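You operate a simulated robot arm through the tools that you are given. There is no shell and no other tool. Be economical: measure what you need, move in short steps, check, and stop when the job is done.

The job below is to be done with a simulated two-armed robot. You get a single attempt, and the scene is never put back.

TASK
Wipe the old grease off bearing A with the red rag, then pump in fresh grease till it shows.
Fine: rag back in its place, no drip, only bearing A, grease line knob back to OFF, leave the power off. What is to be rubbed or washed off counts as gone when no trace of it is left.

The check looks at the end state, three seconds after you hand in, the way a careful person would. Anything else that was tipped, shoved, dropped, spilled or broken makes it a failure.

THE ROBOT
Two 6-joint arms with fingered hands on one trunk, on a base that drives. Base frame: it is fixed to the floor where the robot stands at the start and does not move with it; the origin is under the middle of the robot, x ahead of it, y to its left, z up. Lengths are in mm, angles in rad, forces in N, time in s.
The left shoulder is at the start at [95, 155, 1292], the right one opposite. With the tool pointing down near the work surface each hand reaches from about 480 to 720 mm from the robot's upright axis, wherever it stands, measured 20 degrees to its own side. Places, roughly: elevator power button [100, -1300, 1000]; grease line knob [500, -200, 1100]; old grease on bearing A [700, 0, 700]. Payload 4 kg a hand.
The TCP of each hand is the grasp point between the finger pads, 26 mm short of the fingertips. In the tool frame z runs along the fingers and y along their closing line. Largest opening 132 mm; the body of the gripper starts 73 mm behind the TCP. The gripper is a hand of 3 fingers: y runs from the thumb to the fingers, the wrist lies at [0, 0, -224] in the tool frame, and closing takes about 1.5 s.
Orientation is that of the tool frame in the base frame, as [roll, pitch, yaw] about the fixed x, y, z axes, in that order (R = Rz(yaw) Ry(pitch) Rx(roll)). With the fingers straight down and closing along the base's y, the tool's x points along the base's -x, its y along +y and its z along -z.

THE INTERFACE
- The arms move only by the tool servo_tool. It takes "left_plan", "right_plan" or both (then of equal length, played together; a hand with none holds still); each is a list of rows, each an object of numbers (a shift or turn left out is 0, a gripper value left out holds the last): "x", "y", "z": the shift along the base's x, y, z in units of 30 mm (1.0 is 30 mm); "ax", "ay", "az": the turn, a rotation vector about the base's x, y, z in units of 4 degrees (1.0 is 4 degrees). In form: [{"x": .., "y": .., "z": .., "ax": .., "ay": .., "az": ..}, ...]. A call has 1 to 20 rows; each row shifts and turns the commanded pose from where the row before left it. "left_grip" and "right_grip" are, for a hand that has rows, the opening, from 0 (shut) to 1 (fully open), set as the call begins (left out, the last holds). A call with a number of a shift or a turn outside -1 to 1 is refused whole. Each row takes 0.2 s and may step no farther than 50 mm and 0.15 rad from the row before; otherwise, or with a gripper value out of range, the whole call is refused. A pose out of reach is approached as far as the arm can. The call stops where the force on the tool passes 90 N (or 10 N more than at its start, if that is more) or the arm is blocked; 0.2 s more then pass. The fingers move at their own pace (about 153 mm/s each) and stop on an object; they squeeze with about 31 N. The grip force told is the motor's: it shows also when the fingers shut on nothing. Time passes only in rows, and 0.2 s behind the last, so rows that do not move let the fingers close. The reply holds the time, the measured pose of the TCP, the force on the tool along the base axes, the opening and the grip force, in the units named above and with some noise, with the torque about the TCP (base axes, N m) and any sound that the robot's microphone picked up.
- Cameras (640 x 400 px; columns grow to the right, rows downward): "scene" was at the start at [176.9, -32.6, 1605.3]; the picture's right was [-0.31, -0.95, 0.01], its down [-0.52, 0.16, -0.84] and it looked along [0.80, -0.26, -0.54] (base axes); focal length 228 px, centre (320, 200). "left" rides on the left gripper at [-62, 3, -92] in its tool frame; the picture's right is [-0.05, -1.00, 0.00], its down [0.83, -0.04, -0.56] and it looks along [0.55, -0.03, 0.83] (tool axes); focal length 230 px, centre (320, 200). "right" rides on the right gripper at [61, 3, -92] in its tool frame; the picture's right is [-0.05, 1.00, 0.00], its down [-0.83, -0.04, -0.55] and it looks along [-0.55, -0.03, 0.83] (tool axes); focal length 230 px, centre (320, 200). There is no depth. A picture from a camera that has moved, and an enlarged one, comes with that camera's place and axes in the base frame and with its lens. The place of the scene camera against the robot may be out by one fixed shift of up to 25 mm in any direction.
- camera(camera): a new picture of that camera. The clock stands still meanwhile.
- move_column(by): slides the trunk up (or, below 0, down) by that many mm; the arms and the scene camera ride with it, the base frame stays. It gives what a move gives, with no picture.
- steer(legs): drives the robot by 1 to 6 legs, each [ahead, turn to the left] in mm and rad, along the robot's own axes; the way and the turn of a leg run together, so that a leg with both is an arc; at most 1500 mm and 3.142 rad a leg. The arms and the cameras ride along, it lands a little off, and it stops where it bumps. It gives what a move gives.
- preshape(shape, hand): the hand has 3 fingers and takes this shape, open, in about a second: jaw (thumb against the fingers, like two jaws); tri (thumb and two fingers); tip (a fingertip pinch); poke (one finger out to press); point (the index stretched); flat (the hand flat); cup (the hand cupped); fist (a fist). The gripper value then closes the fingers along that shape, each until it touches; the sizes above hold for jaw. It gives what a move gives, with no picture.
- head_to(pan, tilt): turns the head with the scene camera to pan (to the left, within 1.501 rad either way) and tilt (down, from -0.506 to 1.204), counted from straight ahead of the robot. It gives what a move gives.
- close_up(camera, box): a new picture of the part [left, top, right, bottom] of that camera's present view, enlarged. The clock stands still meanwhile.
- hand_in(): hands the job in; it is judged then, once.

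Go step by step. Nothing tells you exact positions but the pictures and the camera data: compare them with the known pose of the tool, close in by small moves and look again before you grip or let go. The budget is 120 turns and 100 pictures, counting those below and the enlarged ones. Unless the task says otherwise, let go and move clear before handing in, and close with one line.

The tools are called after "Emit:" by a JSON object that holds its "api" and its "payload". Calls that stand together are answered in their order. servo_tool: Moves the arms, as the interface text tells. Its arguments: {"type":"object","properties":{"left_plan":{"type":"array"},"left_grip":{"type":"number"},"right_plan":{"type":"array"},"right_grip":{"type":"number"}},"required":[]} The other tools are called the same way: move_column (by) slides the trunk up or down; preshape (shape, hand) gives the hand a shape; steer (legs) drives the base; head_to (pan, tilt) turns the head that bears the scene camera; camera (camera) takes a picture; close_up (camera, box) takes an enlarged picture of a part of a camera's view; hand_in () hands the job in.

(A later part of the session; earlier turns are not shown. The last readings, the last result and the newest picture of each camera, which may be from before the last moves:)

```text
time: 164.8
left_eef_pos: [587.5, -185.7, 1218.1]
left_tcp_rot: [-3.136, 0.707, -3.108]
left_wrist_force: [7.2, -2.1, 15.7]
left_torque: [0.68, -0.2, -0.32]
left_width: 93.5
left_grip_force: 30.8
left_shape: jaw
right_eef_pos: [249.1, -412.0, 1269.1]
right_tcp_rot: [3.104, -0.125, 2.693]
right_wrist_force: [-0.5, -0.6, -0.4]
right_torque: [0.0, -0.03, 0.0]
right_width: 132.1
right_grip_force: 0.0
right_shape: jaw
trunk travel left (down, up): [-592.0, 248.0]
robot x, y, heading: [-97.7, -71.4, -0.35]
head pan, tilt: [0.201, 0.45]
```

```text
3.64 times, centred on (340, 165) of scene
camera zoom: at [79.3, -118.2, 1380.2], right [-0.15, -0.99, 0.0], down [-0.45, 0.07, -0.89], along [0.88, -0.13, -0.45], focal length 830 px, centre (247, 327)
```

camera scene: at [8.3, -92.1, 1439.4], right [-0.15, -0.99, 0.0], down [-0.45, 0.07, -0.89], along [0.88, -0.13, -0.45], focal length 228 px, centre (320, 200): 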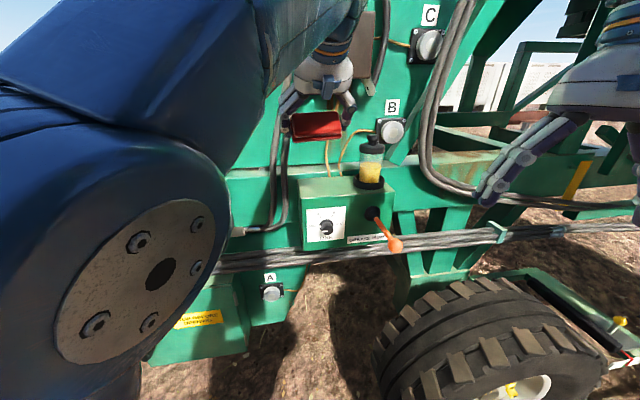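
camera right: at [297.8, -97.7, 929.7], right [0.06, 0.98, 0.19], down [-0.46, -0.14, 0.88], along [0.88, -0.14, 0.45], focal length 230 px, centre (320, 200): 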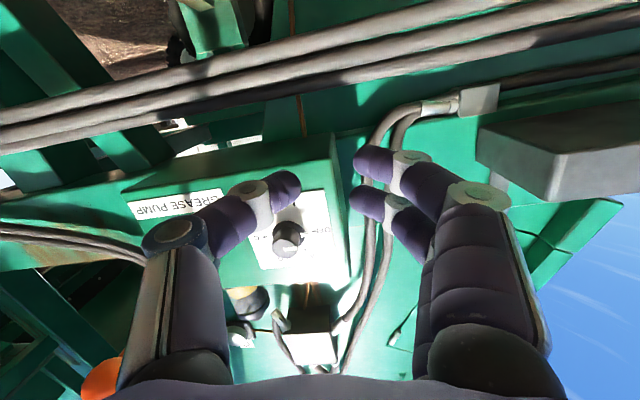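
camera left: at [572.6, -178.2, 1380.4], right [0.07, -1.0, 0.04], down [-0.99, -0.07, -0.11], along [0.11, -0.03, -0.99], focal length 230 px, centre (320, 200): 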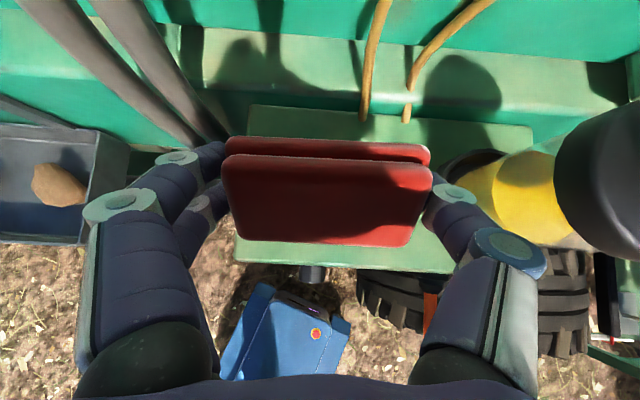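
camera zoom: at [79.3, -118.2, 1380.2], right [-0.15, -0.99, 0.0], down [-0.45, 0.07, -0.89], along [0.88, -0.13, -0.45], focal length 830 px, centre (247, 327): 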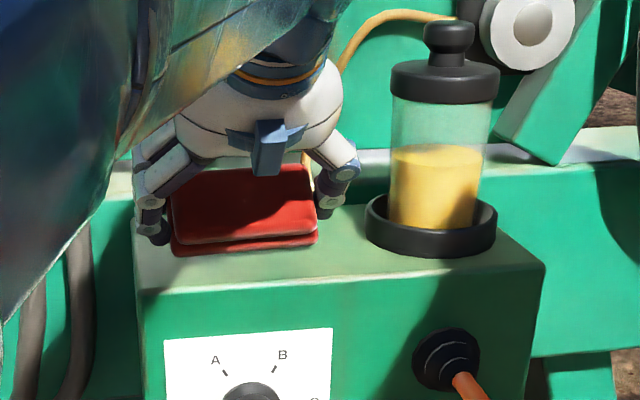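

Emit:
{"api": "servo_tool", "payload": {"left_plan": [{"z": -0.1}, {"z": -0.1}, {}]}}

Emit:
{"api": "camera", "payload": {"camera": "left"}}

```text
time: 165.6
left_eef_pos: [586.0, -184.3, 1211.2]
left_tcp_rot: [-3.135, 0.703, -3.108]
left_wrist_force: [7.2, -1.1, 17.1]
left_torque: [0.73, -0.03, -0.28]
left_width: 93.4
left_grip_force: 31.3
left_shape: jaw
right_eef_pos: [249.0, -412.7, 1268.5]
right_tcp_rot: [3.101, -0.126, 2.692]
right_wrist_force: [0.6, 0.1, -0.2]
right_torque: [-0.01, -0.01, 0.0]
right_width: 132.0
right_grip_force: 0.0
right_shape: jaw
trunk travel left (down, up): [-592.0, 248.0]
robot x, y, heading: [-95.6, -71.9, -0.35]
head pan, tilt: [0.201, 0.45]
```

```text
20 pictures are left
camera left: at [574.3, -180.7, 1320.8], right [0.07, -1.0, 0.04], down [-0.99, -0.07, -0.11], along [0.12, -0.03, -0.99], focal length 230 px, centre (320, 200)
```

left: 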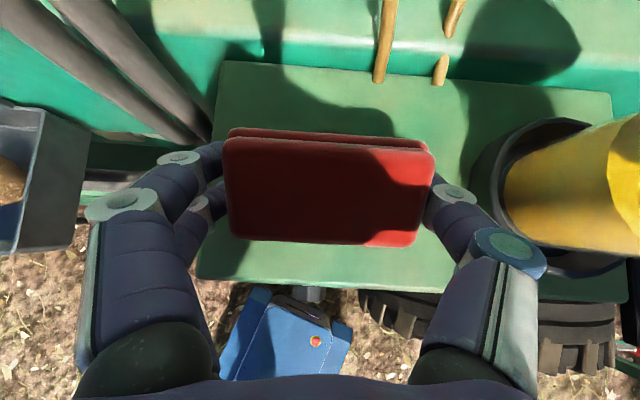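

Nearly flat. Release it here.

Emit:
{"api": "servo_tool", "payload": {"left_plan": [{"z": 0.03}, {}, {}, {}, {}], "left_grip": 0.88}}

Emit:
{"api": "servo_tool", "payload": {"left_plan": [{"z": 0.4}, {"z": 0.6}, {"z": 0.6}, {"x": -0.5}, {"x": -0.7}, {"x": -0.7}, {}]}}

Emit:
{"api": "camera", "payload": {"camera": "left"}}

```text
time: 166.8
left_eef_pos: [585.8, -184.4, 1210.9]
left_tcp_rot: [-3.136, 0.701, -3.108]
left_wrist_force: [-1.2, -2.5, 6.4]
left_torque: [0.33, 0.0, 0.04]
left_width: 115.1
left_grip_force: 0.0
left_shape: jaw
right_eef_pos: [247.5, -413.0, 1269.0]
right_tcp_rot: [3.101, -0.124, 2.692]
right_wrist_force: [-0.7, 0.2, 0.7]
right_torque: [-0.01, 0.0, 0.06]
right_width: 131.8
right_grip_force: 0.1
right_shape: jaw
trunk travel left (down, up): [-592.0, 248.0]
robot x, y, heading: [-93.9, -72.4, -0.354]
head pan, tilt: [0.201, 0.45]
```

```text
time: 168.4
left_eef_pos: [529.8, -183.4, 1257.1]
left_tcp_rot: [-3.138, 0.703, -3.108]
left_wrist_force: [-0.2, -0.4, -0.1]
left_torque: [0.02, 0.0, 0.02]
left_width: 116.0
left_grip_force: 0.0
left_shape: jaw
right_eef_pos: [250.6, -412.0, 1269.1]
right_tcp_rot: [3.102, -0.126, 2.691]
right_wrist_force: [-0.1, -0.2, 0.1]
right_torque: [-0.01, -0.01, 0.0]
right_width: 131.9
right_grip_force: 0.0
right_shape: jaw
trunk travel left (down, up): [-592.0, 248.0]
robot x, y, heading: [-94.4, -68.7, -0.351]
head pan, tilt: [0.201, 0.45]
```

```text
19 pictures are left
camera left: at [518.9, -181.0, 1368.8], right [0.07, -1.0, 0.04], down [-0.99, -0.07, -0.11], along [0.11, -0.03, -0.99], focal length 230 px, centre (320, 200)
```

left: 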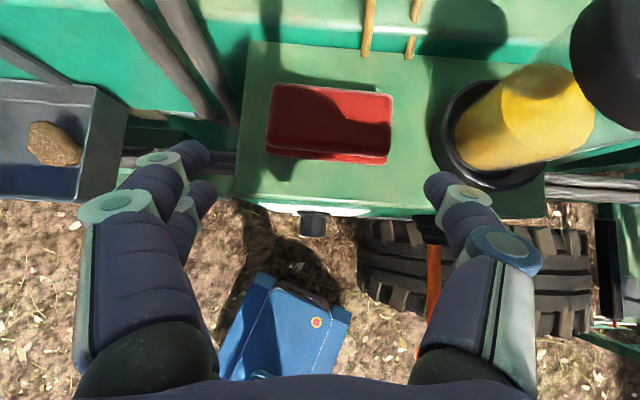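

The rag is flat and back in place (≈598,-189). Now reposition for the knob and lever with the right hand: back up, straighten heading, lower the trunk a bit.

Emit:
{"api": "steer", "payload": {"legs": [[-245, 0], [0, 0.35]]}}

Emit:
{"api": "move_column", "payload": {"by": -137}}

Emit:
{"api": "servo_tool", "payload": {"right_plan": [{"ay": -1, "x": 0.6, "z": -0.05}, {"ay": -1, "x": 0.6, "z": -0.05}, {"ay": -1, "x": 0.6, "z": -0.05}, {"ay": -1, "x": 0.6, "z": -0.05}, {"ay": -1, "x": 0.6, "z": -0.05}, {"ay": -1, "x": 0.6, "z": -0.05}, {"ay": -1, "x": 0.6, "z": -0.05}, {"ay": -1, "x": 0.6, "z": -0.05}, {"ay": -1, "x": 0.6, "z": -0.05}, {"ay": -1, "x": 0.6, "z": -0.05}, {"ay": -1, "x": 0.6, "z": -0.05}, {"ay": -1, "x": 0.6, "z": -0.05}, {"ay": -1, "x": 0.5, "z": -0.05}, {"ay": -1, "x": 0.5, "z": -0.05}, {"ay": -1, "x": 0.4, "z": -0.05}, {"ay": -1, "x": 0.3}, {"ay": -1, "x": 0.2}, {"ay": -1}, {"ay": -1}, {"ay": -1}], "right_grip": 0.7}}

Emit:
{"api": "camera", "payload": {"camera": "right"}}

```text
time: 171.3
left_eef_pos: [300.4, 118.1, 1257.4]
left_tcp_rot: [-3.137, 0.703, -2.76]
left_wrist_force: [0.0, 0.1, -0.1]
left_torque: [-0.03, -0.02, 0.0]
left_width: 115.8
left_grip_force: 0.0
left_shape: jaw
right_eef_pos: [115.8, -190.6, 1285.8]
right_tcp_rot: [3.098, -0.085, 3.04]
right_wrist_force: [-0.3, -0.5, 0.3]
right_torque: [0.0, 0.0, 0.03]
right_width: 131.9
right_grip_force: 0.1
right_shape: jaw
trunk travel left (down, up): [-592.0, 248.0]
robot x, y, heading: [-322.7, 8.5, -0.003]
head pan, tilt: [0.201, 0.45]
```

```text
time: 173.0
left_eef_pos: [284.5, 124.3, 1123.9]
left_tcp_rot: [-3.115, 0.693, -2.744]
left_wrist_force: [0.1, 0.7, 0.6]
left_torque: [-0.02, 0.0, 0.04]
left_width: 116.1
left_grip_force: 0.0
left_shape: jaw
right_eef_pos: [110.9, -189.4, 1133.8]
right_tcp_rot: [3.106, -0.134, 3.038]
right_wrist_force: [-0.3, -0.2, -1.4]
right_torque: [-0.02, 0.02, 0.02]
right_width: 131.7
right_grip_force: 0.2
right_shape: jaw
trunk travel left (down, up): [-455.0, 385.0]
robot x, y, heading: [-322.4, 6.6, -0.004]
head pan, tilt: [0.201, 0.45]
```

```text
time: 177.2
left_eef_pos: [285.3, 122.2, 1123.3]
left_tcp_rot: [-3.117, 0.69, -2.746]
left_wrist_force: [-0.6, -0.6, -0.4]
left_torque: [-0.02, -0.02, -0.02]
left_width: 115.7
left_grip_force: 0.0
left_shape: jaw
right_eef_pos: [374.8, -186.7, 1137.7]
right_tcp_rot: [2.751, 1.259, 2.803]
right_wrist_force: [0.6, 0.3, -0.4]
right_torque: [0.01, -0.02, 0.02]
right_width: 92.4
right_grip_force: 0.1
right_shape: jaw
right hand out of reach, approached as far as the arm can: row 1, 20
trunk travel left (down, up): [-455.0, 385.0]
robot x, y, heading: [-327.9, 9.5, 0.0]
head pan, tilt: [0.201, 0.45]
```

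```text
18 pictures are left
camera right: at [267.8, -183.8, 1107.1], right [-0.02, 0.99, 0.17], down [-0.29, -0.16, 0.94], along [0.96, -0.03, 0.29], focal length 230 px, centre (320, 200)
```

right: 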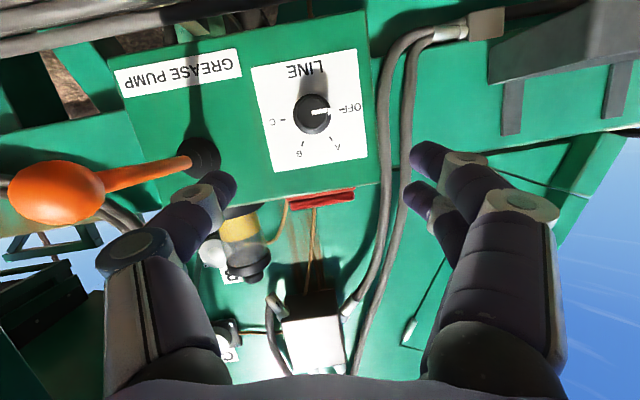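

Knob is at about (520,-186,1090), lever ball at (377,-311,1118), lever horizontal. I'll level the hand, roll it -30°, and move it in front of the knob.

Emit:
{"api": "servo_tool", "payload": {"right_plan": [{"ay": -0.6, "ax": -0.9, "x": 0.2, "z": -0.2}, {"ay": -0.6, "ax": -0.9, "x": 0.2, "z": -0.2}, {"ay": -0.6, "ax": -0.9, "x": 0.2, "z": -0.2}, {"ay": -0.6, "ax": -0.9, "x": 0.2, "z": -0.2}, {"ay": -0.6, "ax": -0.9, "x": 0.2, "z": -0.2}, {"ay": -0.6, "ax": -0.9, "x": 0.2, "z": -0.2}, {"ax": -0.9, "x": 0.2, "z": -0.2}, {"ax": -0.9, "x": 0.2, "z": -0.2}, {}], "right_grip": 0.7}}

Emit:
{"api": "camera", "payload": {"camera": "right"}}

```text
time: 179.2
left_eef_pos: [284.0, 123.6, 1123.0]
left_tcp_rot: [-3.118, 0.69, -2.747]
left_wrist_force: [-1.7, 0.4, 0.2]
left_torque: [-0.01, 0.01, 0.02]
left_width: 115.9
left_grip_force: 0.2
left_shape: jaw
right_eef_pos: [434.6, -193.0, 1140.7]
right_tcp_rot: [-1.827, 1.213, -1.857]
right_wrist_force: [-0.2, 0.8, 0.0]
right_torque: [0.0, 0.01, -0.02]
right_width: 92.7
right_grip_force: 0.1
right_shape: jaw
right hand out of reach, approached as far as the arm can: row 2, 3, 4, 5
trunk travel left (down, up): [-455.0, 385.0]
robot x, y, heading: [-324.2, 5.8, -0.001]
head pan, tilt: [0.201, 0.45]
```

```text
17 pictures are left
camera right: at [334.9, -207.5, 1090.1], right [0.02, 0.96, -0.29], down [-0.47, 0.26, 0.84], along [0.88, 0.12, 0.46], focal length 230 px, centre (320, 200)
```

right: 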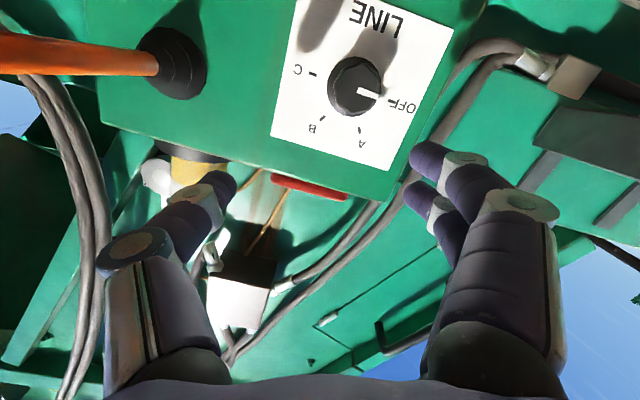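

Emit:
{"api": "servo_tool", "payload": {"right_plan": [{"z": -0.35, "y": 0.1, "x": 0.2}, {"z": -0.35, "y": 0.1, "x": 0.2}, {"z": -0.35, "y": 0.1, "x": 0.2}, {"z": -0.35, "x": 0.2}, {"z": -0.35}, {}]}}

Emit:
{"api": "camera", "payload": {"camera": "right"}}

```text
time: 180.6
left_eef_pos: [284.2, 124.2, 1123.0]
left_tcp_rot: [-3.116, 0.69, -2.746]
left_wrist_force: [-0.3, -1.2, 0.6]
left_torque: [0.04, 0.01, -0.01]
left_width: 116.1
left_grip_force: 0.0
left_shape: jaw
right_eef_pos: [457.1, -185.0, 1088.2]
right_tcp_rot: [-1.825, 1.212, -1.858]
right_wrist_force: [0.1, 0.1, -0.3]
right_torque: [-0.02, 0.01, 0.01]
right_width: 92.8
right_grip_force: 0.1
right_shape: jaw
trunk travel left (down, up): [-455.0, 385.0]
robot x, y, heading: [-326.2, 10.9, -0.004]
head pan, tilt: [0.201, 0.45]
```

```text
16 pictures are left
camera right: at [358.4, -198.7, 1037.1], right [0.02, 0.96, -0.29], down [-0.47, 0.26, 0.84], along [0.88, 0.12, 0.46], focal length 230 px, centre (320, 200)
```

right: 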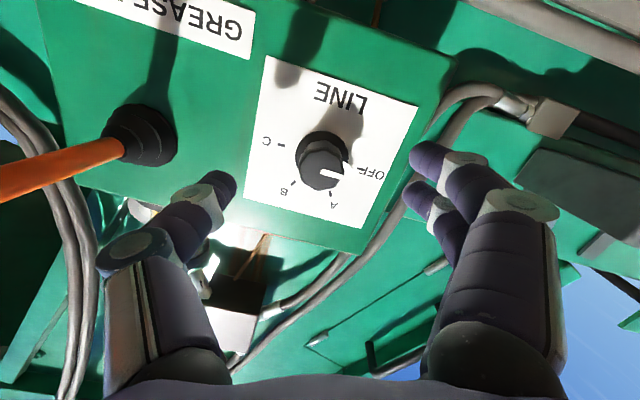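

Centred on the knob. Advance 48 mm, watching force.

Emit:
{"api": "servo_tool", "payload": {"right_plan": [{"x": 0.4}, {"x": 0.4}, {"x": 0.4}, {"x": 0.3}, {}]}}

Emit:
{"api": "servo_tool", "payload": {"right_plan": [{}, {}, {}, {}, {}, {}], "right_grip": 0}}

Emit:
{"api": "camera", "payload": {"camera": "right"}}

```text
time: 181.8
left_eef_pos: [283.7, 124.1, 1122.7]
left_tcp_rot: [-3.117, 0.69, -2.746]
left_wrist_force: [-0.8, -0.4, -0.3]
left_torque: [0.01, 0.02, 0.02]
left_width: 116.1
left_grip_force: 0.1
left_shape: jaw
right_eef_pos: [504.0, -183.9, 1086.7]
right_tcp_rot: [-1.83, 1.213, -1.86]
right_wrist_force: [0.6, -0.6, 0.7]
right_torque: [0.02, 0.01, -0.02]
right_width: 92.5
right_grip_force: 0.0
right_shape: jaw
trunk travel left (down, up): [-455.0, 385.0]
robot x, y, heading: [-323.6, 12.1, -0.003]
head pan, tilt: [0.201, 0.45]
```

```text
time: 183.2
left_eef_pos: [287.0, 124.5, 1122.2]
left_tcp_rot: [-3.118, 0.691, -2.744]
left_wrist_force: [-0.4, 0.1, 0.4]
left_torque: [0.0, 0.01, 0.01]
left_width: 116.2
left_grip_force: 0.1
left_shape: jaw
right_eef_pos: [504.5, -184.3, 1087.1]
right_tcp_rot: [-1.83, 1.215, -1.86]
right_wrist_force: [2.5, -1.4, -0.4]
right_torque: [-0.03, -0.03, 0.02]
right_width: 20.9
right_grip_force: 31.1
right_shape: jaw
trunk travel left (down, up): [-455.0, 385.0]
robot x, y, heading: [-323.8, 5.8, 0.001]
head pan, tilt: [0.201, 0.45]
```

```text
15 pictures are left
camera right: at [405.3, -198.0, 1037.8], right [0.02, 0.96, -0.29], down [-0.47, 0.26, 0.84], along [0.88, 0.12, 0.45], focal length 230 px, centre (320, 200)
```

right: 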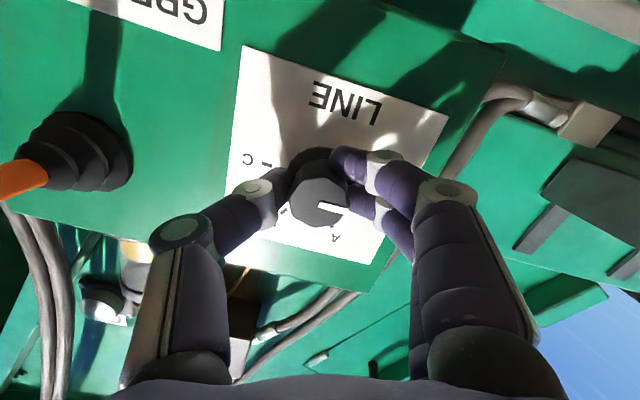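

The fingers hold the knob. Rotate +60° about x (OFF → A).

Emit:
{"api": "servo_tool", "payload": {"right_plan": [{"ax": 1}, {"ax": 1}, {"ax": 1}, {"ax": 1}, {"ax": 1}, {"ax": 1}, {"ax": 1}, {"ax": 1}, {"ax": 1}, {"ax": 1}, {"ax": 1}, {"ax": 1}, {"ax": 1}, {"ax": 1}, {"ax": 1}, {}]}}

Emit:
{"api": "camera", "payload": {"camera": "right"}}

```text
time: 186.6
left_eef_pos: [285.3, 125.5, 1122.1]
left_tcp_rot: [-3.116, 0.688, -2.745]
left_wrist_force: [0.3, 0.1, -0.4]
left_torque: [-0.01, -0.04, 0.02]
left_width: 116.1
left_grip_force: 0.0
left_shape: jaw
right_eef_pos: [504.6, -183.6, 1085.9]
right_tcp_rot: [1.7, 0.864, 1.722]
right_wrist_force: [10.6, 6.2, 7.5]
right_torque: [-0.05, -0.25, 0.2]
right_width: 19.8
right_grip_force: 30.8
right_shape: jaw
trunk travel left (down, up): [-455.0, 385.0]
robot x, y, heading: [-323.5, 11.3, -0.003]
head pan, tilt: [0.201, 0.45]
```

```text
14 pictures are left
camera right: at [404.6, -146.5, 1050.6], right [0.02, 0.73, 0.68], down [-0.47, -0.6, 0.65], along [0.88, -0.33, 0.33], focal length 230 px, centre (320, 200)
```

right: 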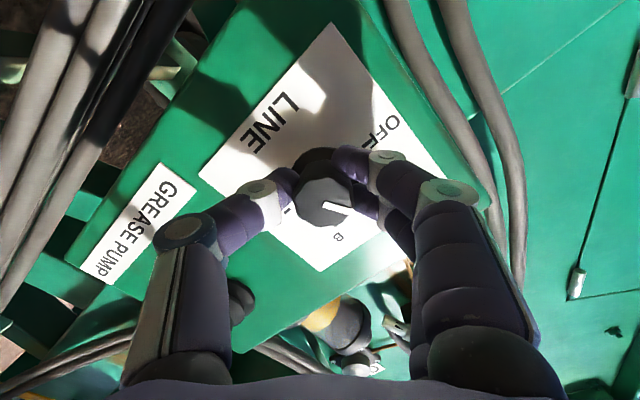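

Release and check the pointer.

Emit:
{"api": "servo_tool", "payload": {"right_plan": [{}, {}, {}, {"x": -0.6}, {"x": -0.7}, {"x": -0.7}, {}], "right_grip": 0.7}}

Emit:
{"api": "close_up", "payload": {"camera": "right", "box": [200, 20, 440, 260]}}

```text
time: 188.2
left_eef_pos: [285.2, 124.5, 1124.7]
left_tcp_rot: [-3.116, 0.691, -2.745]
left_wrist_force: [0.2, 1.0, -0.2]
left_torque: [0.0, -0.03, 0.0]
left_width: 116.1
left_grip_force: 0.1
left_shape: jaw
right_eef_pos: [443.5, -184.7, 1086.1]
right_tcp_rot: [1.699, 0.861, 1.721]
right_wrist_force: [0.6, -0.5, 0.5]
right_torque: [0.0, 0.01, 0.0]
right_width: 92.0
right_grip_force: 0.1
right_shape: jaw
trunk travel left (down, up): [-455.0, 385.0]
robot x, y, heading: [-320.8, 11.4, -0.002]
head pan, tilt: [0.201, 0.45]
```

```text
1.67 times, centred on (320, 140) of right
camera zoom: at [343.4, -148.1, 1049.8], right [0.02, 0.73, 0.68], down [-0.47, -0.6, 0.65], along [0.88, -0.34, 0.33], focal length 384 px, centre (320, 300)
```

zoom: 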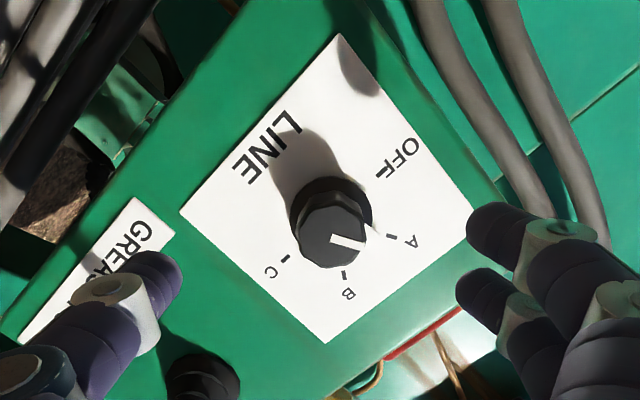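

Pointer is slightly short of A (~10°). Regrip and nudge further.

Emit:
{"api": "servo_tool", "payload": {"right_plan": [{"x": 0.6}, {"x": 0.7}, {"x": 0.7}, {}]}}

Emit:
{"api": "servo_tool", "payload": {"right_plan": [{}, {}, {}, {}, {}, {}, {"ax": 1}, {"ax": 1}, {"ax": 0.7}, {}, {}], "right_grip": 0}}

Emit:
{"api": "servo_tool", "payload": {"right_plan": [{}, {}, {}, {"x": -0.6}, {"x": -0.7}, {"x": -0.7}, {}], "right_grip": 0.7}}

Emit:
{"api": "close_up", "payload": {"camera": "right", "box": [200, 20, 440, 260]}}

```text
time: 189.2
left_eef_pos: [284.3, 124.2, 1123.4]
left_tcp_rot: [-3.117, 0.69, -2.744]
left_wrist_force: [-1.2, 0.8, -0.5]
left_torque: [-0.01, 0.0, 0.0]
left_width: 116.5
left_grip_force: 0.1
left_shape: jaw
right_eef_pos: [502.3, -185.9, 1086.7]
right_tcp_rot: [1.7, 0.859, 1.722]
right_wrist_force: [-0.1, 0.5, -0.8]
right_torque: [-0.02, 0.03, -0.04]
right_width: 92.2
right_grip_force: 0.0
right_shape: jaw
trunk travel left (down, up): [-455.0, 385.0]
robot x, y, heading: [-325.8, 15.0, -0.006]
head pan, tilt: [0.201, 0.45]
```

```text
time: 191.6
left_eef_pos: [285.3, 124.3, 1122.4]
left_tcp_rot: [-3.117, 0.689, -2.743]
left_wrist_force: [-1.2, -0.5, -0.2]
left_torque: [-0.02, -0.03, 0.02]
left_width: 116.2
left_grip_force: 0.2
left_shape: jaw
right_eef_pos: [504.1, -184.9, 1085.4]
right_tcp_rot: [1.665, 0.676, 1.697]
right_wrist_force: [1.0, 3.9, -3.7]
right_torque: [-0.05, -0.02, 0.08]
right_width: 21.4
right_grip_force: 31.1
right_shape: jaw
trunk travel left (down, up): [-455.0, 385.0]
robot x, y, heading: [-321.2, 10.3, -0.005]
head pan, tilt: [0.201, 0.45]
```

```text
time: 193.2
left_eef_pos: [285.2, 124.2, 1123.4]
left_tcp_rot: [-3.116, 0.69, -2.744]
left_wrist_force: [0.0, -0.7, -0.1]
left_torque: [0.02, 0.04, -0.03]
left_width: 116.1
left_grip_force: 0.1
left_shape: jaw
right_eef_pos: [442.1, -183.4, 1086.0]
right_tcp_rot: [1.666, 0.674, 1.696]
right_wrist_force: [-0.5, -1.2, -0.9]
right_torque: [0.0, 0.0, 0.01]
right_width: 92.1
right_grip_force: 0.1
right_shape: jaw
trunk travel left (down, up): [-455.0, 385.0]
robot x, y, heading: [-326.0, 8.0, -0.004]
head pan, tilt: [0.201, 0.45]
```

```text
1.67 times, centred on (320, 140) of right
camera zoom: at [343.2, -141.8, 1057.6], right [0.02, 0.59, 0.81], down [-0.47, -0.71, 0.53], along [0.88, -0.39, 0.26], focal length 384 px, centre (320, 300)
```

zoom: 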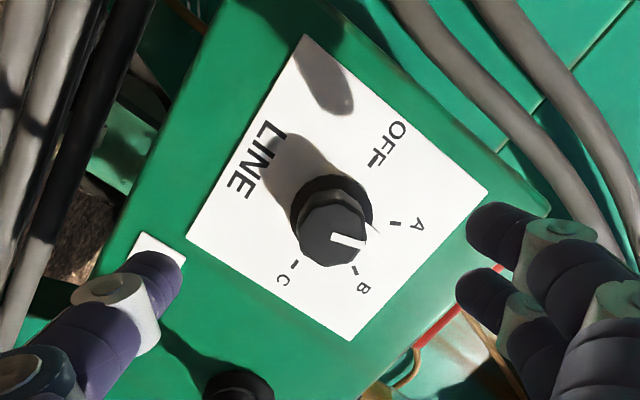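

Geometry check puts the pointer right on A. Next the lever: I'll roll the hand until the jaws open vertically and slide sideways onto the lever.

Emit:
{"api": "servo_tool", "payload": {"right_plan": [{"ax": 1, "z": 0.2}, {"ax": 1, "z": 0.2}, {"ax": 1, "z": 0.2}, {"ax": 1, "z": 0.2}, {"ax": 1, "z": 0.2}, {"ax": 1}, {"ax": 1}, {"ax": 1}, {"y": -0.3}, {"y": -0.4}, {"y": -0.4}, {"y": -0.3}, {}], "right_grip": 0.75}}

Emit:
{"api": "camera", "payload": {"camera": "right"}}

```text
time: 196.0
left_eef_pos: [284.3, 124.0, 1122.1]
left_tcp_rot: [-3.117, 0.69, -2.745]
left_wrist_force: [-0.1, -1.3, 0.7]
left_torque: [0.01, 0.0, 0.01]
left_width: 116.1
left_grip_force: 0.1
left_shape: jaw
right_eef_pos: [442.3, -227.2, 1117.0]
right_tcp_rot: [1.596, 0.12, 1.67]
right_wrist_force: [0.5, 0.6, 0.2]
right_torque: [0.02, -0.02, 0.0]
right_width: 98.6
right_grip_force: 0.0
right_shape: jaw
trunk travel left (down, up): [-455.0, 385.0]
robot x, y, heading: [-323.3, 8.0, -0.002]
head pan, tilt: [0.201, 0.45]
```

```text
11 pictures are left
camera right: at [343.3, -175.0, 1116.2], right [0.02, 0.07, 1.0], down [-0.47, -0.88, 0.07], along [0.88, -0.47, 0.02], focal length 230 px, centre (320, 200)
```

right: 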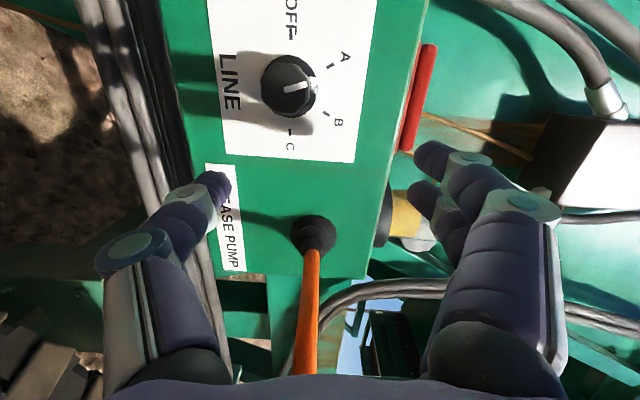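

Emit:
{"api": "close_up", "payload": {"camera": "right", "box": [220, 20, 380, 160]}}

```text
2.86 times, centred on (300, 90) of right
camera zoom: at [343.3, -175.0, 1116.2], right [0.02, 0.07, 1.0], down [-0.47, -0.88, 0.07], along [0.88, -0.47, 0.02], focal length 657 px, centre (377, 514)
```

zoom: 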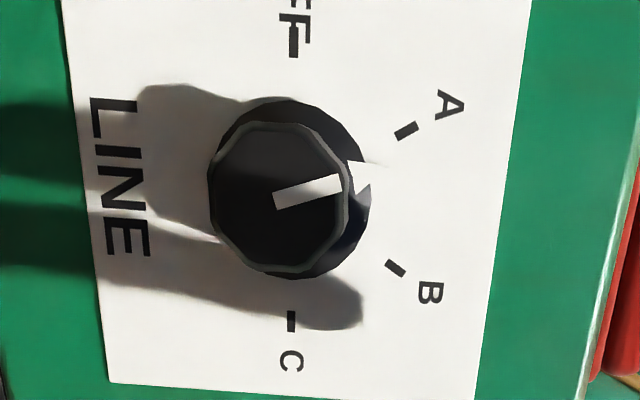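

The pointer overshot A by ~11°. Go back, regrip and turn it back by 3 units.

Emit:
{"api": "servo_tool", "payload": {"right_plan": [{"y": 0.5, "z": -0.4}, {"y": 0.5, "z": -0.4}, {"y": 0.4, "z": -0.2}, {}, {"x": 0.6}, {"x": 0.7}, {"x": 0.7}, {}], "right_grip": 0.7}}

Emit:
{"api": "servo_tool", "payload": {"right_plan": [{}, {}, {}, {}, {}, {}, {}, {"ax": -1}, {"ax": -1}, {"ax": -1}, {}, {}], "right_grip": 0}}

Emit:
{"api": "servo_tool", "payload": {"right_plan": [{}, {}, {}, {"x": -0.6}, {"x": -0.7}, {"x": -0.7}, {"y": -0.5, "z": 0.4}, {"y": -0.5, "z": 0.4}, {"y": -0.4, "z": 0.2}, {"ax": 1}, {"ax": 1}, {"ax": 1}, {}], "right_grip": 0.75}}

Emit:
{"api": "close_up", "payload": {"camera": "right", "box": [220, 20, 380, 160]}}

```text
time: 197.8
left_eef_pos: [284.7, 124.1, 1124.2]
left_tcp_rot: [-3.117, 0.69, -2.744]
left_wrist_force: [-0.2, 0.8, -0.1]
left_torque: [-0.03, 0.02, 0.0]
left_width: 116.4
left_grip_force: 0.1
left_shape: jaw
right_eef_pos: [502.7, -185.0, 1087.4]
right_tcp_rot: [1.596, 0.118, 1.669]
right_wrist_force: [-0.5, -0.1, -0.5]
right_torque: [-0.02, 0.01, -0.02]
right_width: 92.8
right_grip_force: 0.0
right_shape: jaw
trunk travel left (down, up): [-455.0, 385.0]
robot x, y, heading: [-321.7, 8.3, 0.003]
head pan, tilt: [0.201, 0.45]
```

```text
time: 200.4
left_eef_pos: [285.2, 124.2, 1123.0]
left_tcp_rot: [-3.119, 0.688, -2.745]
left_wrist_force: [-0.1, -0.4, -0.7]
left_torque: [0.03, -0.03, 0.0]
left_width: 116.2
left_grip_force: 0.1
left_shape: jaw
right_eef_pos: [503.5, -185.8, 1087.6]
right_tcp_rot: [1.619, 0.328, 1.673]
right_wrist_force: [4.7, -2.4, 2.6]
right_torque: [0.08, -0.11, -0.05]
right_width: 21.9
right_grip_force: 31.0
right_shape: jaw
trunk travel left (down, up): [-455.0, 385.0]
robot x, y, heading: [-322.0, 10.0, -0.0]
head pan, tilt: [0.201, 0.45]
```

```text
time: 203.2
left_eef_pos: [283.6, 123.1, 1123.6]
left_tcp_rot: [-3.117, 0.69, -2.745]
left_wrist_force: [0.3, 0.9, -0.9]
left_torque: [-0.01, 0.02, 0.0]
left_width: 116.3
left_grip_force: 0.1
left_shape: jaw
right_eef_pos: [443.0, -226.9, 1116.2]
right_tcp_rot: [1.597, 0.118, 1.672]
right_wrist_force: [0.3, -0.2, -0.1]
right_torque: [-0.04, 0.03, -0.02]
right_width: 98.9
right_grip_force: 0.0
right_shape: jaw
trunk travel left (down, up): [-455.0, 385.0]
robot x, y, heading: [-321.3, 7.7, -0.001]
head pan, tilt: [0.201, 0.45]
```

```text
2.86 times, centred on (300, 90) of right
camera zoom: at [343.6, -175.4, 1115.9], right [0.02, 0.07, 1.0], down [-0.47, -0.88, 0.07], along [0.88, -0.47, 0.02], focal length 657 px, centre (377, 514)
```

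zoom: 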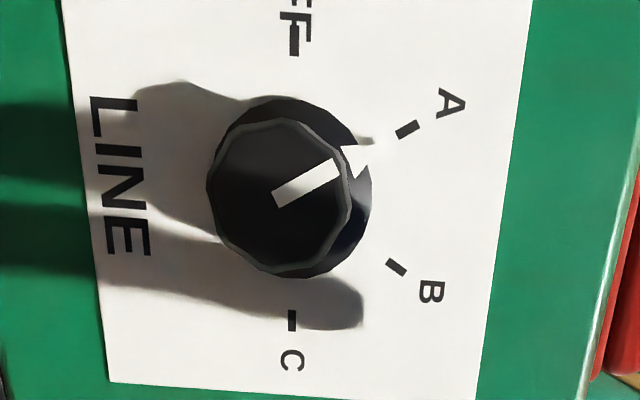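

The pointer is exactly on A now. Slide sideways so that the lever lies between fingers and thumb, then close.

Emit:
{"api": "servo_tool", "payload": {"right_plan": [{"y": -0.7}, {"y": -0.7}, {"y": -0.7}, {"y": -0.7}, {}]}}

Emit:
{"api": "servo_tool", "payload": {"right_plan": [{}, {}, {}, {}, {}, {}, {}], "right_grip": 0}}

Emit:
{"api": "camera", "payload": {"camera": "right"}}

```text
time: 204.4
left_eef_pos: [283.9, 124.4, 1122.9]
left_tcp_rot: [-3.118, 0.689, -2.742]
left_wrist_force: [-0.5, 0.8, 0.1]
left_torque: [0.0, 0.02, 0.0]
left_width: 116.0
left_grip_force: 0.0
left_shape: jaw
right_eef_pos: [443.2, -310.3, 1118.8]
right_tcp_rot: [1.598, 0.122, 1.671]
right_wrist_force: [-1.0, 0.0, 0.6]
right_torque: [-0.05, 0.01, -0.05]
right_width: 98.7
right_grip_force: 0.0
right_shape: jaw
trunk travel left (down, up): [-455.0, 385.0]
robot x, y, heading: [-322.0, 10.2, -0.001]
head pan, tilt: [0.201, 0.45]
```

```text
time: 206.0
left_eef_pos: [284.8, 125.6, 1123.2]
left_tcp_rot: [-3.116, 0.688, -2.744]
left_wrist_force: [0.9, 0.1, 1.1]
left_torque: [0.0, 0.01, 0.02]
left_width: 116.4
left_grip_force: 0.1
left_shape: jaw
right_eef_pos: [443.9, -310.0, 1118.1]
right_tcp_rot: [1.597, 0.121, 1.672]
right_wrist_force: [3.6, 5.1, 0.9]
right_torque: [0.01, -0.11, 0.09]
right_width: 0.0
right_grip_force: 31.2
right_shape: jaw
trunk travel left (down, up): [-455.0, 385.0]
robot x, y, heading: [-325.9, 12.6, -0.004]
head pan, tilt: [0.201, 0.45]
```

```text
8 pictures are left
camera right: at [344.5, -257.5, 1117.7], right [0.02, 0.07, 1.0], down [-0.47, -0.88, 0.07], along [0.88, -0.47, 0.02], focal length 230 px, centre (320, 200)
```

right: 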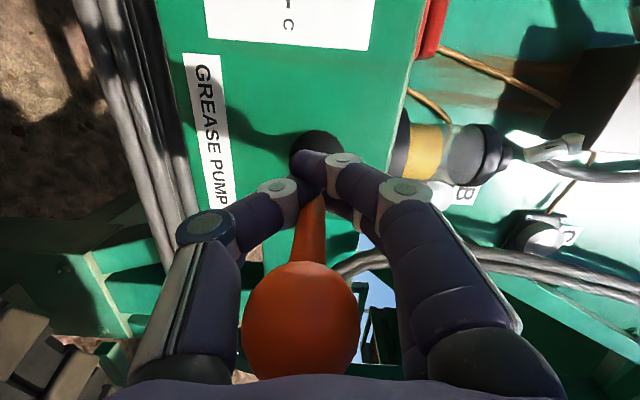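

The fingers closed just beside the lever, which lies about 20 mm further right. Open, shift, and close again.

Emit:
{"api": "servo_tool", "payload": {"right_plan": [{}, {}, {}, {}, {"y": -0.35}, {"y": -0.35}, {}], "right_grip": 0.75}}

Emit:
{"api": "servo_tool", "payload": {"right_plan": [{}, {}, {}, {}, {}, {}, {}], "right_grip": 0}}

```text
time: 207.6
left_eef_pos: [283.4, 125.5, 1123.1]
left_tcp_rot: [-3.117, 0.691, -2.743]
left_wrist_force: [-0.4, 0.5, -0.6]
left_torque: [0.02, 0.03, 0.01]
left_width: 116.1
left_grip_force: 0.0
left_shape: jaw
right_eef_pos: [444.5, -331.1, 1117.6]
right_tcp_rot: [1.598, 0.12, 1.671]
right_wrist_force: [-0.8, -0.5, -0.5]
right_torque: [0.01, -0.01, -0.01]
right_width: 98.6
right_grip_force: 0.0
right_shape: jaw
trunk travel left (down, up): [-455.0, 385.0]
robot x, y, heading: [-320.8, 10.6, -0.003]
head pan, tilt: [0.201, 0.45]
```

```text
time: 209.2
left_eef_pos: [284.5, 122.4, 1124.7]
left_tcp_rot: [-3.118, 0.689, -2.746]
left_wrist_force: [0.1, 0.3, 0.4]
left_torque: [0.0, -0.02, -0.01]
left_width: 116.0
left_grip_force: 0.1
left_shape: jaw
right_eef_pos: [444.6, -332.9, 1117.1]
right_tcp_rot: [1.598, 0.12, 1.67]
right_wrist_force: [3.4, -4.7, 2.0]
right_torque: [0.07, -0.08, -0.11]
right_width: 0.0
right_grip_force: 31.1
right_shape: jaw
trunk travel left (down, up): [-455.0, 385.0]
robot x, y, heading: [-325.6, 10.9, -0.001]
head pan, tilt: [0.201, 0.45]
```

Force sign flipped, so the lever is at y≈-321. Centre on it.

Emit:
{"api": "servo_tool", "payload": {"right_plan": [{}, {}, {}, {}, {"y": 0.37}, {}], "right_grip": 0.75}}

Emit:
{"api": "servo_tool", "payload": {"right_plan": [{}, {}, {}, {}, {}, {}, {}], "right_grip": 0}}

```text
time: 210.6
left_eef_pos: [284.9, 123.9, 1123.4]
left_tcp_rot: [-3.117, 0.688, -2.745]
left_wrist_force: [-0.1, -0.2, -0.1]
left_torque: [0.0, 0.02, 0.0]
left_width: 116.3
left_grip_force: 0.0
left_shape: jaw
right_eef_pos: [442.7, -320.7, 1116.4]
right_tcp_rot: [1.597, 0.117, 1.671]
right_wrist_force: [0.1, 0.0, 0.2]
right_torque: [-0.01, 0.0, -0.02]
right_width: 98.3
right_grip_force: 0.1
right_shape: jaw
trunk travel left (down, up): [-455.0, 385.0]
robot x, y, heading: [-325.0, 10.3, -0.001]
head pan, tilt: [0.201, 0.45]
```

```text
time: 212.2
left_eef_pos: [285.1, 123.1, 1122.4]
left_tcp_rot: [-3.118, 0.689, -2.746]
left_wrist_force: [0.8, 0.0, 0.2]
left_torque: [0.0, 0.01, -0.01]
left_width: 115.9
left_grip_force: 0.0
left_shape: jaw
right_eef_pos: [444.8, -319.8, 1114.8]
right_tcp_rot: [1.6, 0.116, 1.673]
right_wrist_force: [-2.9, 2.6, -10.1]
right_torque: [0.06, 0.22, 0.11]
right_width: 0.0
right_grip_force: 30.1
right_shape: jaw
trunk travel left (down, up): [-455.0, 385.0]
robot x, y, heading: [-326.3, 11.3, -0.008]
head pan, tilt: [0.201, 0.45]
```

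It seems to touch now (z force -10 N). Try a gentle downstroke of 30 mm and read the force.

Emit:
{"api": "servo_tool", "payload": {"right_plan": [{"z": -0.3}, {"z": -0.3}, {"z": -0.4}, {}]}}

Emit:
{"api": "camera", "payload": {"camera": "right"}}

```text
time: 213.2
left_eef_pos: [285.4, 124.3, 1123.3]
left_tcp_rot: [-3.118, 0.688, -2.745]
left_wrist_force: [-1.4, 0.0, 0.1]
left_torque: [-0.02, -0.01, 0.02]
left_width: 116.2
left_grip_force: 0.0
left_shape: jaw
right_eef_pos: [444.4, -320.9, 1087.9]
right_tcp_rot: [1.593, 0.119, 1.669]
right_wrist_force: [19.3, -6.3, 14.9]
right_torque: [0.03, -0.26, -0.03]
right_width: 0.1
right_grip_force: 31.6
right_shape: jaw
trunk travel left (down, up): [-455.0, 385.0]
robot x, y, heading: [-320.5, 10.3, -0.004]
head pan, tilt: [0.201, 0.45]
```

```text
7 pictures are left
camera right: at [345.5, -269.3, 1086.8], right [0.02, 0.07, 1.0], down [-0.47, -0.88, 0.07], along [0.88, -0.47, 0.02], focal length 230 px, centre (320, 200)
```

right: 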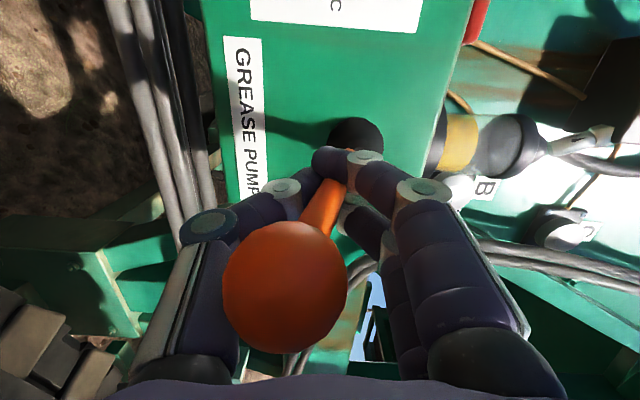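

The lever follows my hand. Finish this downstroke, return up, and look at bearing A.

Emit:
{"api": "servo_tool", "payload": {"right_plan": [{"z": -0.4}, {"z": -0.4}, {}, {"z": 0.4}, {"z": 0.4}, {"z": 0.4}, {"z": 0.4}, {"z": 0.3}, {}]}}

Emit:
{"api": "head_to", "payload": {"pan": 0.0, "tilt": 0.6}}

Emit:
{"api": "close_up", "payload": {"camera": "scene", "box": [240, 120, 400, 280]}}

```text
time: 215.2
left_eef_pos: [284.2, 123.2, 1124.4]
left_tcp_rot: [-3.119, 0.692, -2.745]
left_wrist_force: [0.1, -0.1, -0.4]
left_torque: [-0.01, 0.03, 0.05]
left_width: 116.1
left_grip_force: 0.0
left_shape: jaw
right_eef_pos: [443.1, -321.0, 1112.3]
right_tcp_rot: [1.614, 0.117, 1.675]
right_wrist_force: [-35.0, 7.5, -38.9]
right_torque: [-0.03, 0.7, 0.05]
right_width: 3.3
right_grip_force: 30.4
right_shape: jaw
trunk travel left (down, up): [-455.0, 385.0]
robot x, y, heading: [-326.7, 9.9, -0.004]
head pan, tilt: [0.201, 0.45]
```

```text
time: 215.9
left_eef_pos: [283.2, 122.9, 1123.4]
left_tcp_rot: [-3.118, 0.692, -2.747]
left_wrist_force: [0.2, 0.3, 0.2]
left_torque: [-0.01, -0.01, -0.02]
left_width: 116.1
left_grip_force: 0.0
left_shape: jaw
right_eef_pos: [442.0, -319.7, 1113.6]
right_tcp_rot: [1.612, 0.116, 1.673]
right_wrist_force: [-35.5, 9.6, -39.5]
right_torque: [-0.04, 0.67, 0.11]
right_width: 3.3
right_grip_force: 30.9
right_shape: jaw
trunk travel left (down, up): [-455.0, 385.0]
robot x, y, heading: [-324.1, 8.8, -0.001]
head pan, tilt: [0.0, 0.6]
```

```text
2.50 times, centred on (320, 200) of scene
camera zoom: at [-152.4, 27.5, 1239.5], right [0.27, -0.96, -0.01], down [-0.47, -0.12, -0.87], along [0.84, 0.23, -0.48], focal length 570 px, centre (320, 200)
```

zoom: 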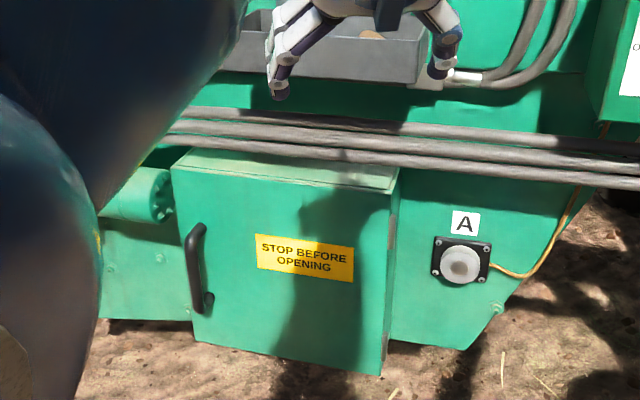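

No grease yet. Two more strokes, then check.

Emit:
{"api": "servo_tool", "payload": {"right_plan": [{"z": -0.4}, {"z": -0.5}, {"z": -0.5}, {"z": -0.4}, {}, {"z": 0.4}, {"z": 0.5}, {"z": 0.5}, {"z": 0.3}, {}, {"z": -0.4}, {"z": -0.5}, {"z": -0.5}, {"z": -0.3}, {}, {"z": 0.4}, {"z": 0.5}, {"z": 0.5}, {"z": 0.2}, {}]}}

Emit:
{"api": "close_up", "payload": {"camera": "scene", "box": [340, 200, 400, 240]}}

```text
time: 220.1
left_eef_pos: [284.2, 122.5, 1120.9]
left_tcp_rot: [-3.125, 0.687, -2.751]
left_wrist_force: [-0.3, 0.0, 0.6]
left_torque: [0.0, 0.0, -0.03]
left_width: 116.3
left_grip_force: 0.2
left_shape: jaw
right_eef_pos: [442.1, -320.9, 1109.3]
right_tcp_rot: [1.607, 0.119, 1.672]
right_wrist_force: [-27.7, 6.5, -26.7]
right_torque: [-0.05, 0.45, 0.04]
right_width: 1.5
right_grip_force: 31.3
right_shape: jaw
trunk travel left (down, up): [-455.0, 385.0]
robot x, y, heading: [-322.1, 10.1, -0.004]
head pan, tilt: [0.0, 0.6]
```

```text
10.00 times, centred on (370, 220) of scene
camera zoom: at [-153.7, 23.7, 1234.1], right [0.22, -0.97, 0.0], down [-0.52, -0.12, -0.85], along [0.82, 0.19, -0.53], focal length 2282 px, centre (-180, 0)
```

zoom: 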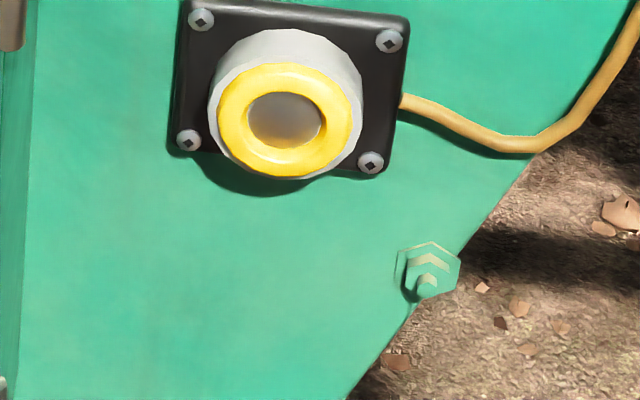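

Fresh grease shows as a clean yellow ring, no drip. Release the lever and go to the knob to turn it back to OFF.

Emit:
{"api": "servo_tool", "payload": {"right_plan": [{"z": -0.1}, {}, {}, {}, {"y": 0.6}, {"y": 0.7}, {"y": 0.7}, {"y": 0.7}, {"y": 0.7}, {"y": 0.6}, {"y": 0.5, "z": -0.3}, {"z": -0.3}, {}], "right_grip": 0.75}}

```text
time: 222.9
left_eef_pos: [286.1, 123.0, 1118.0]
left_tcp_rot: [-3.128, 0.684, -2.753]
left_wrist_force: [0.7, 0.9, -0.2]
left_torque: [0.0, 0.02, 0.02]
left_width: 116.3
left_grip_force: 0.1
left_shape: jaw
right_eef_pos: [442.2, -185.4, 1091.2]
right_tcp_rot: [1.596, 0.119, 1.668]
right_wrist_force: [0.4, -0.1, 0.3]
right_torque: [0.0, -0.02, -0.01]
right_width: 98.6
right_grip_force: 0.1
right_shape: jaw
trunk travel left (down, up): [-455.0, 385.0]
robot x, y, heading: [-323.4, 6.0, -0.004]
head pan, tilt: [0.0, 0.6]
```

Emit:
{"api": "servo_tool", "payload": {"right_plan": [{"x": 0.6, "z": -0.1}, {"x": 0.7}, {"x": 0.7}, {}]}}

Emit:
{"api": "servo_tool", "payload": {"right_plan": [{}, {}, {}, {}, {}, {}, {}], "right_grip": 0}}

Emit:
{"api": "servo_tool", "payload": {"right_plan": [{"ax": -1}, {"ax": -1}, {"ax": -1}, {"ax": -1}, {"ax": -1}, {"ax": -1}, {"ax": -1}, {"ax": -1}, {"ax": -1}, {"ax": -1}, {"ax": -1}, {"ax": -1}, {"ax": -1}, {"ax": -1}, {"ax": -0.6}, {}, {}]}}

Emit:
{"api": "servo_tool", "payload": {"right_plan": [{}, {}, {}, {"x": -0.6}, {"x": -0.7}, {"x": -0.7}, {}], "right_grip": 0.75}}

Emit:
{"api": "close_up", "payload": {"camera": "right", "box": [220, 60, 420, 260]}}

```text
time: 223.9
left_eef_pos: [285.8, 122.6, 1119.2]
left_tcp_rot: [-3.126, 0.685, -2.753]
left_wrist_force: [0.1, -0.3, 0.1]
left_torque: [0.0, 0.02, 0.03]
left_width: 116.0
left_grip_force: 0.0
left_shape: jaw
right_eef_pos: [502.6, -185.1, 1089.3]
right_tcp_rot: [1.597, 0.119, 1.669]
right_wrist_force: [0.1, 0.0, 1.1]
right_torque: [-0.01, -0.01, 0.02]
right_width: 98.7
right_grip_force: 0.0
right_shape: jaw
trunk travel left (down, up): [-455.0, 385.0]
robot x, y, heading: [-325.8, 10.2, 0.0]
head pan, tilt: [0.0, 0.6]
```

```text
time: 225.5
left_eef_pos: [286.3, 122.0, 1118.6]
left_tcp_rot: [-3.13, 0.682, -2.753]
left_wrist_force: [0.7, 0.0, -0.1]
left_torque: [-0.01, 0.0, -0.01]
left_width: 116.0
left_grip_force: 0.1
left_shape: jaw
right_eef_pos: [503.6, -187.9, 1088.3]
right_tcp_rot: [1.597, 0.119, 1.668]
right_wrist_force: [3.6, -0.1, -0.7]
right_torque: [-0.02, 0.0, -0.01]
right_width: 22.0
right_grip_force: 30.8
right_shape: jaw
trunk travel left (down, up): [-455.0, 385.0]
robot x, y, heading: [-322.3, 7.5, -0.004]
head pan, tilt: [0.0, 0.6]
```

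```text
time: 229.1
left_eef_pos: [286.5, 121.0, 1117.1]
left_tcp_rot: [-3.13, 0.683, -2.754]
left_wrist_force: [-0.7, 1.1, -0.2]
left_torque: [0.0, -0.01, 0.0]
left_width: 116.1
left_grip_force: 0.0
left_shape: jaw
right_eef_pos: [502.5, -186.4, 1091.0]
right_tcp_rot: [1.789, 1.129, 1.796]
right_wrist_force: [15.0, -5.4, 15.7]
right_torque: [-0.02, -0.34, -0.02]
right_width: 21.4
right_grip_force: 31.1
right_shape: jaw
trunk travel left (down, up): [-455.0, 385.0]
robot x, y, heading: [-326.5, 11.5, 0.0]
head pan, tilt: [0.0, 0.6]
```

```text
time: 230.7
left_eef_pos: [286.1, 121.7, 1116.9]
left_tcp_rot: [-3.127, 0.684, -2.755]
left_wrist_force: [0.5, -0.4, 0.1]
left_torque: [-0.01, 0.01, 0.0]
left_width: 116.1
left_grip_force: 0.0
left_shape: jaw
right_eef_pos: [442.8, -185.7, 1088.9]
right_tcp_rot: [1.797, 1.129, 1.804]
right_wrist_force: [0.1, 0.0, 0.4]
right_torque: [-0.04, -0.07, 0.01]
right_width: 98.6
right_grip_force: 0.0
right_shape: jaw
trunk travel left (down, up): [-455.0, 385.0]
robot x, y, heading: [-322.5, 7.3, -0.001]
head pan, tilt: [0.0, 0.6]
```

```text
2.00 times, centred on (320, 160) of right
camera zoom: at [343.7, -160.4, 1044.2], right [0.02, 0.89, 0.46], down [-0.47, -0.4, 0.79], along [0.88, -0.23, 0.41], focal length 460 px, centre (320, 280)
```

zoom: 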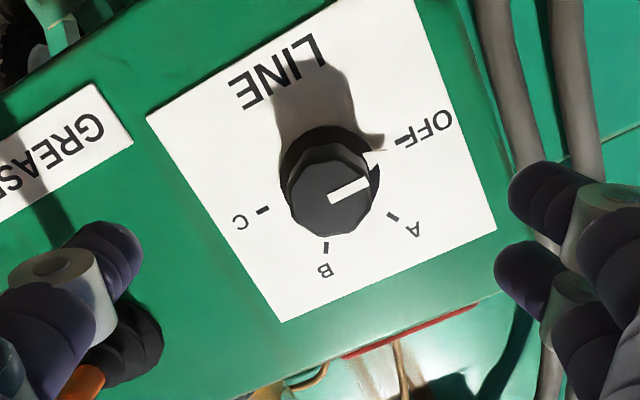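

Pointer is ~7° short of OFF. Regrip and nudge.

Emit:
{"api": "servo_tool", "payload": {"right_plan": [{"x": 0.6}, {"x": 0.7}, {"x": 0.7}, {}]}}

Emit:
{"api": "servo_tool", "payload": {"right_plan": [{}, {}, {}, {}, {}, {}, {}, {"ax": -0.9}, {"ax": -0.9}, {}, {}], "right_grip": 0}}

Emit:
{"api": "servo_tool", "payload": {"right_plan": [{}, {}, {}, {"x": -0.6}, {"x": -0.7}, {"x": -0.7}, {}], "right_grip": 0.75}}

Emit:
{"api": "close_up", "payload": {"camera": "right", "box": [240, 80, 400, 240]}}

```text
time: 231.7
left_eef_pos: [285.1, 121.7, 1118.1]
left_tcp_rot: [-3.13, 0.684, -2.753]
left_wrist_force: [-0.6, -0.2, 0.4]
left_torque: [-0.03, 0.0, 0.04]
left_width: 116.2
left_grip_force: 0.1
left_shape: jaw
right_eef_pos: [500.8, -185.5, 1089.5]
right_tcp_rot: [1.797, 1.128, 1.8]
right_wrist_force: [0.0, 0.3, 0.8]
right_torque: [0.03, 0.05, 0.0]
right_width: 98.7
right_grip_force: 0.0
right_shape: jaw
trunk travel left (down, up): [-455.0, 385.0]
robot x, y, heading: [-324.1, 9.0, 0.001]
head pan, tilt: [0.0, 0.6]
```

```text
time: 234.1
left_eef_pos: [286.9, 123.0, 1117.9]
left_tcp_rot: [-3.129, 0.682, -2.754]
left_wrist_force: [0.3, -0.5, -0.5]
left_torque: [-0.02, 0.02, 0.0]
left_width: 116.0
left_grip_force: 0.1
left_shape: jaw
right_eef_pos: [504.1, -185.6, 1089.2]
right_tcp_rot: [1.887, 1.251, 1.889]
right_wrist_force: [1.1, 1.0, -0.3]
right_torque: [0.53, -0.07, -0.01]
right_width: 21.6
right_grip_force: 31.1
right_shape: jaw
trunk travel left (down, up): [-455.0, 385.0]
robot x, y, heading: [-322.1, 11.0, -0.003]
head pan, tilt: [0.0, 0.6]
```

```text
time: 235.7
left_eef_pos: [287.5, 121.0, 1117.7]
left_tcp_rot: [-3.13, 0.681, -2.755]
left_wrist_force: [-1.1, -0.2, 0.4]
left_torque: [0.03, 0.01, -0.01]
left_width: 116.4
left_grip_force: 0.1
left_shape: jaw
right_eef_pos: [442.5, -186.7, 1088.2]
right_tcp_rot: [1.887, 1.251, 1.888]
right_wrist_force: [0.3, 0.1, 0.0]
right_torque: [0.04, -0.03, 0.02]
right_width: 98.8
right_grip_force: 0.1
right_shape: jaw
trunk travel left (down, up): [-455.0, 385.0]
robot x, y, heading: [-322.1, 7.8, 0.001]
head pan, tilt: [0.0, 0.6]
```

```text
2.50 times, centred on (320, 160) of right
camera zoom: at [343.2, -166.1, 1041.4], right [0.02, 0.94, 0.35], down [-0.47, -0.3, 0.83], along [0.88, -0.18, 0.44], focal length 575 px, centre (320, 300)
```

zoom: 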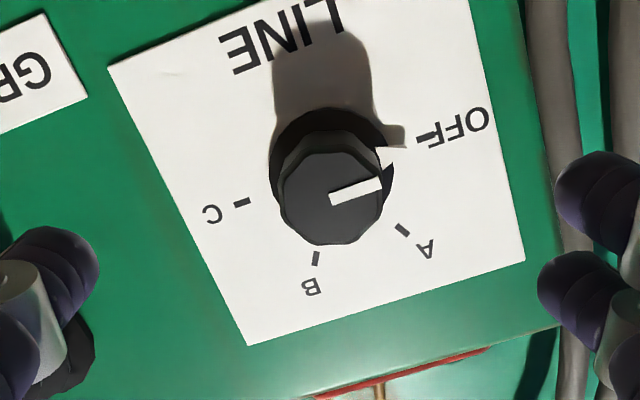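

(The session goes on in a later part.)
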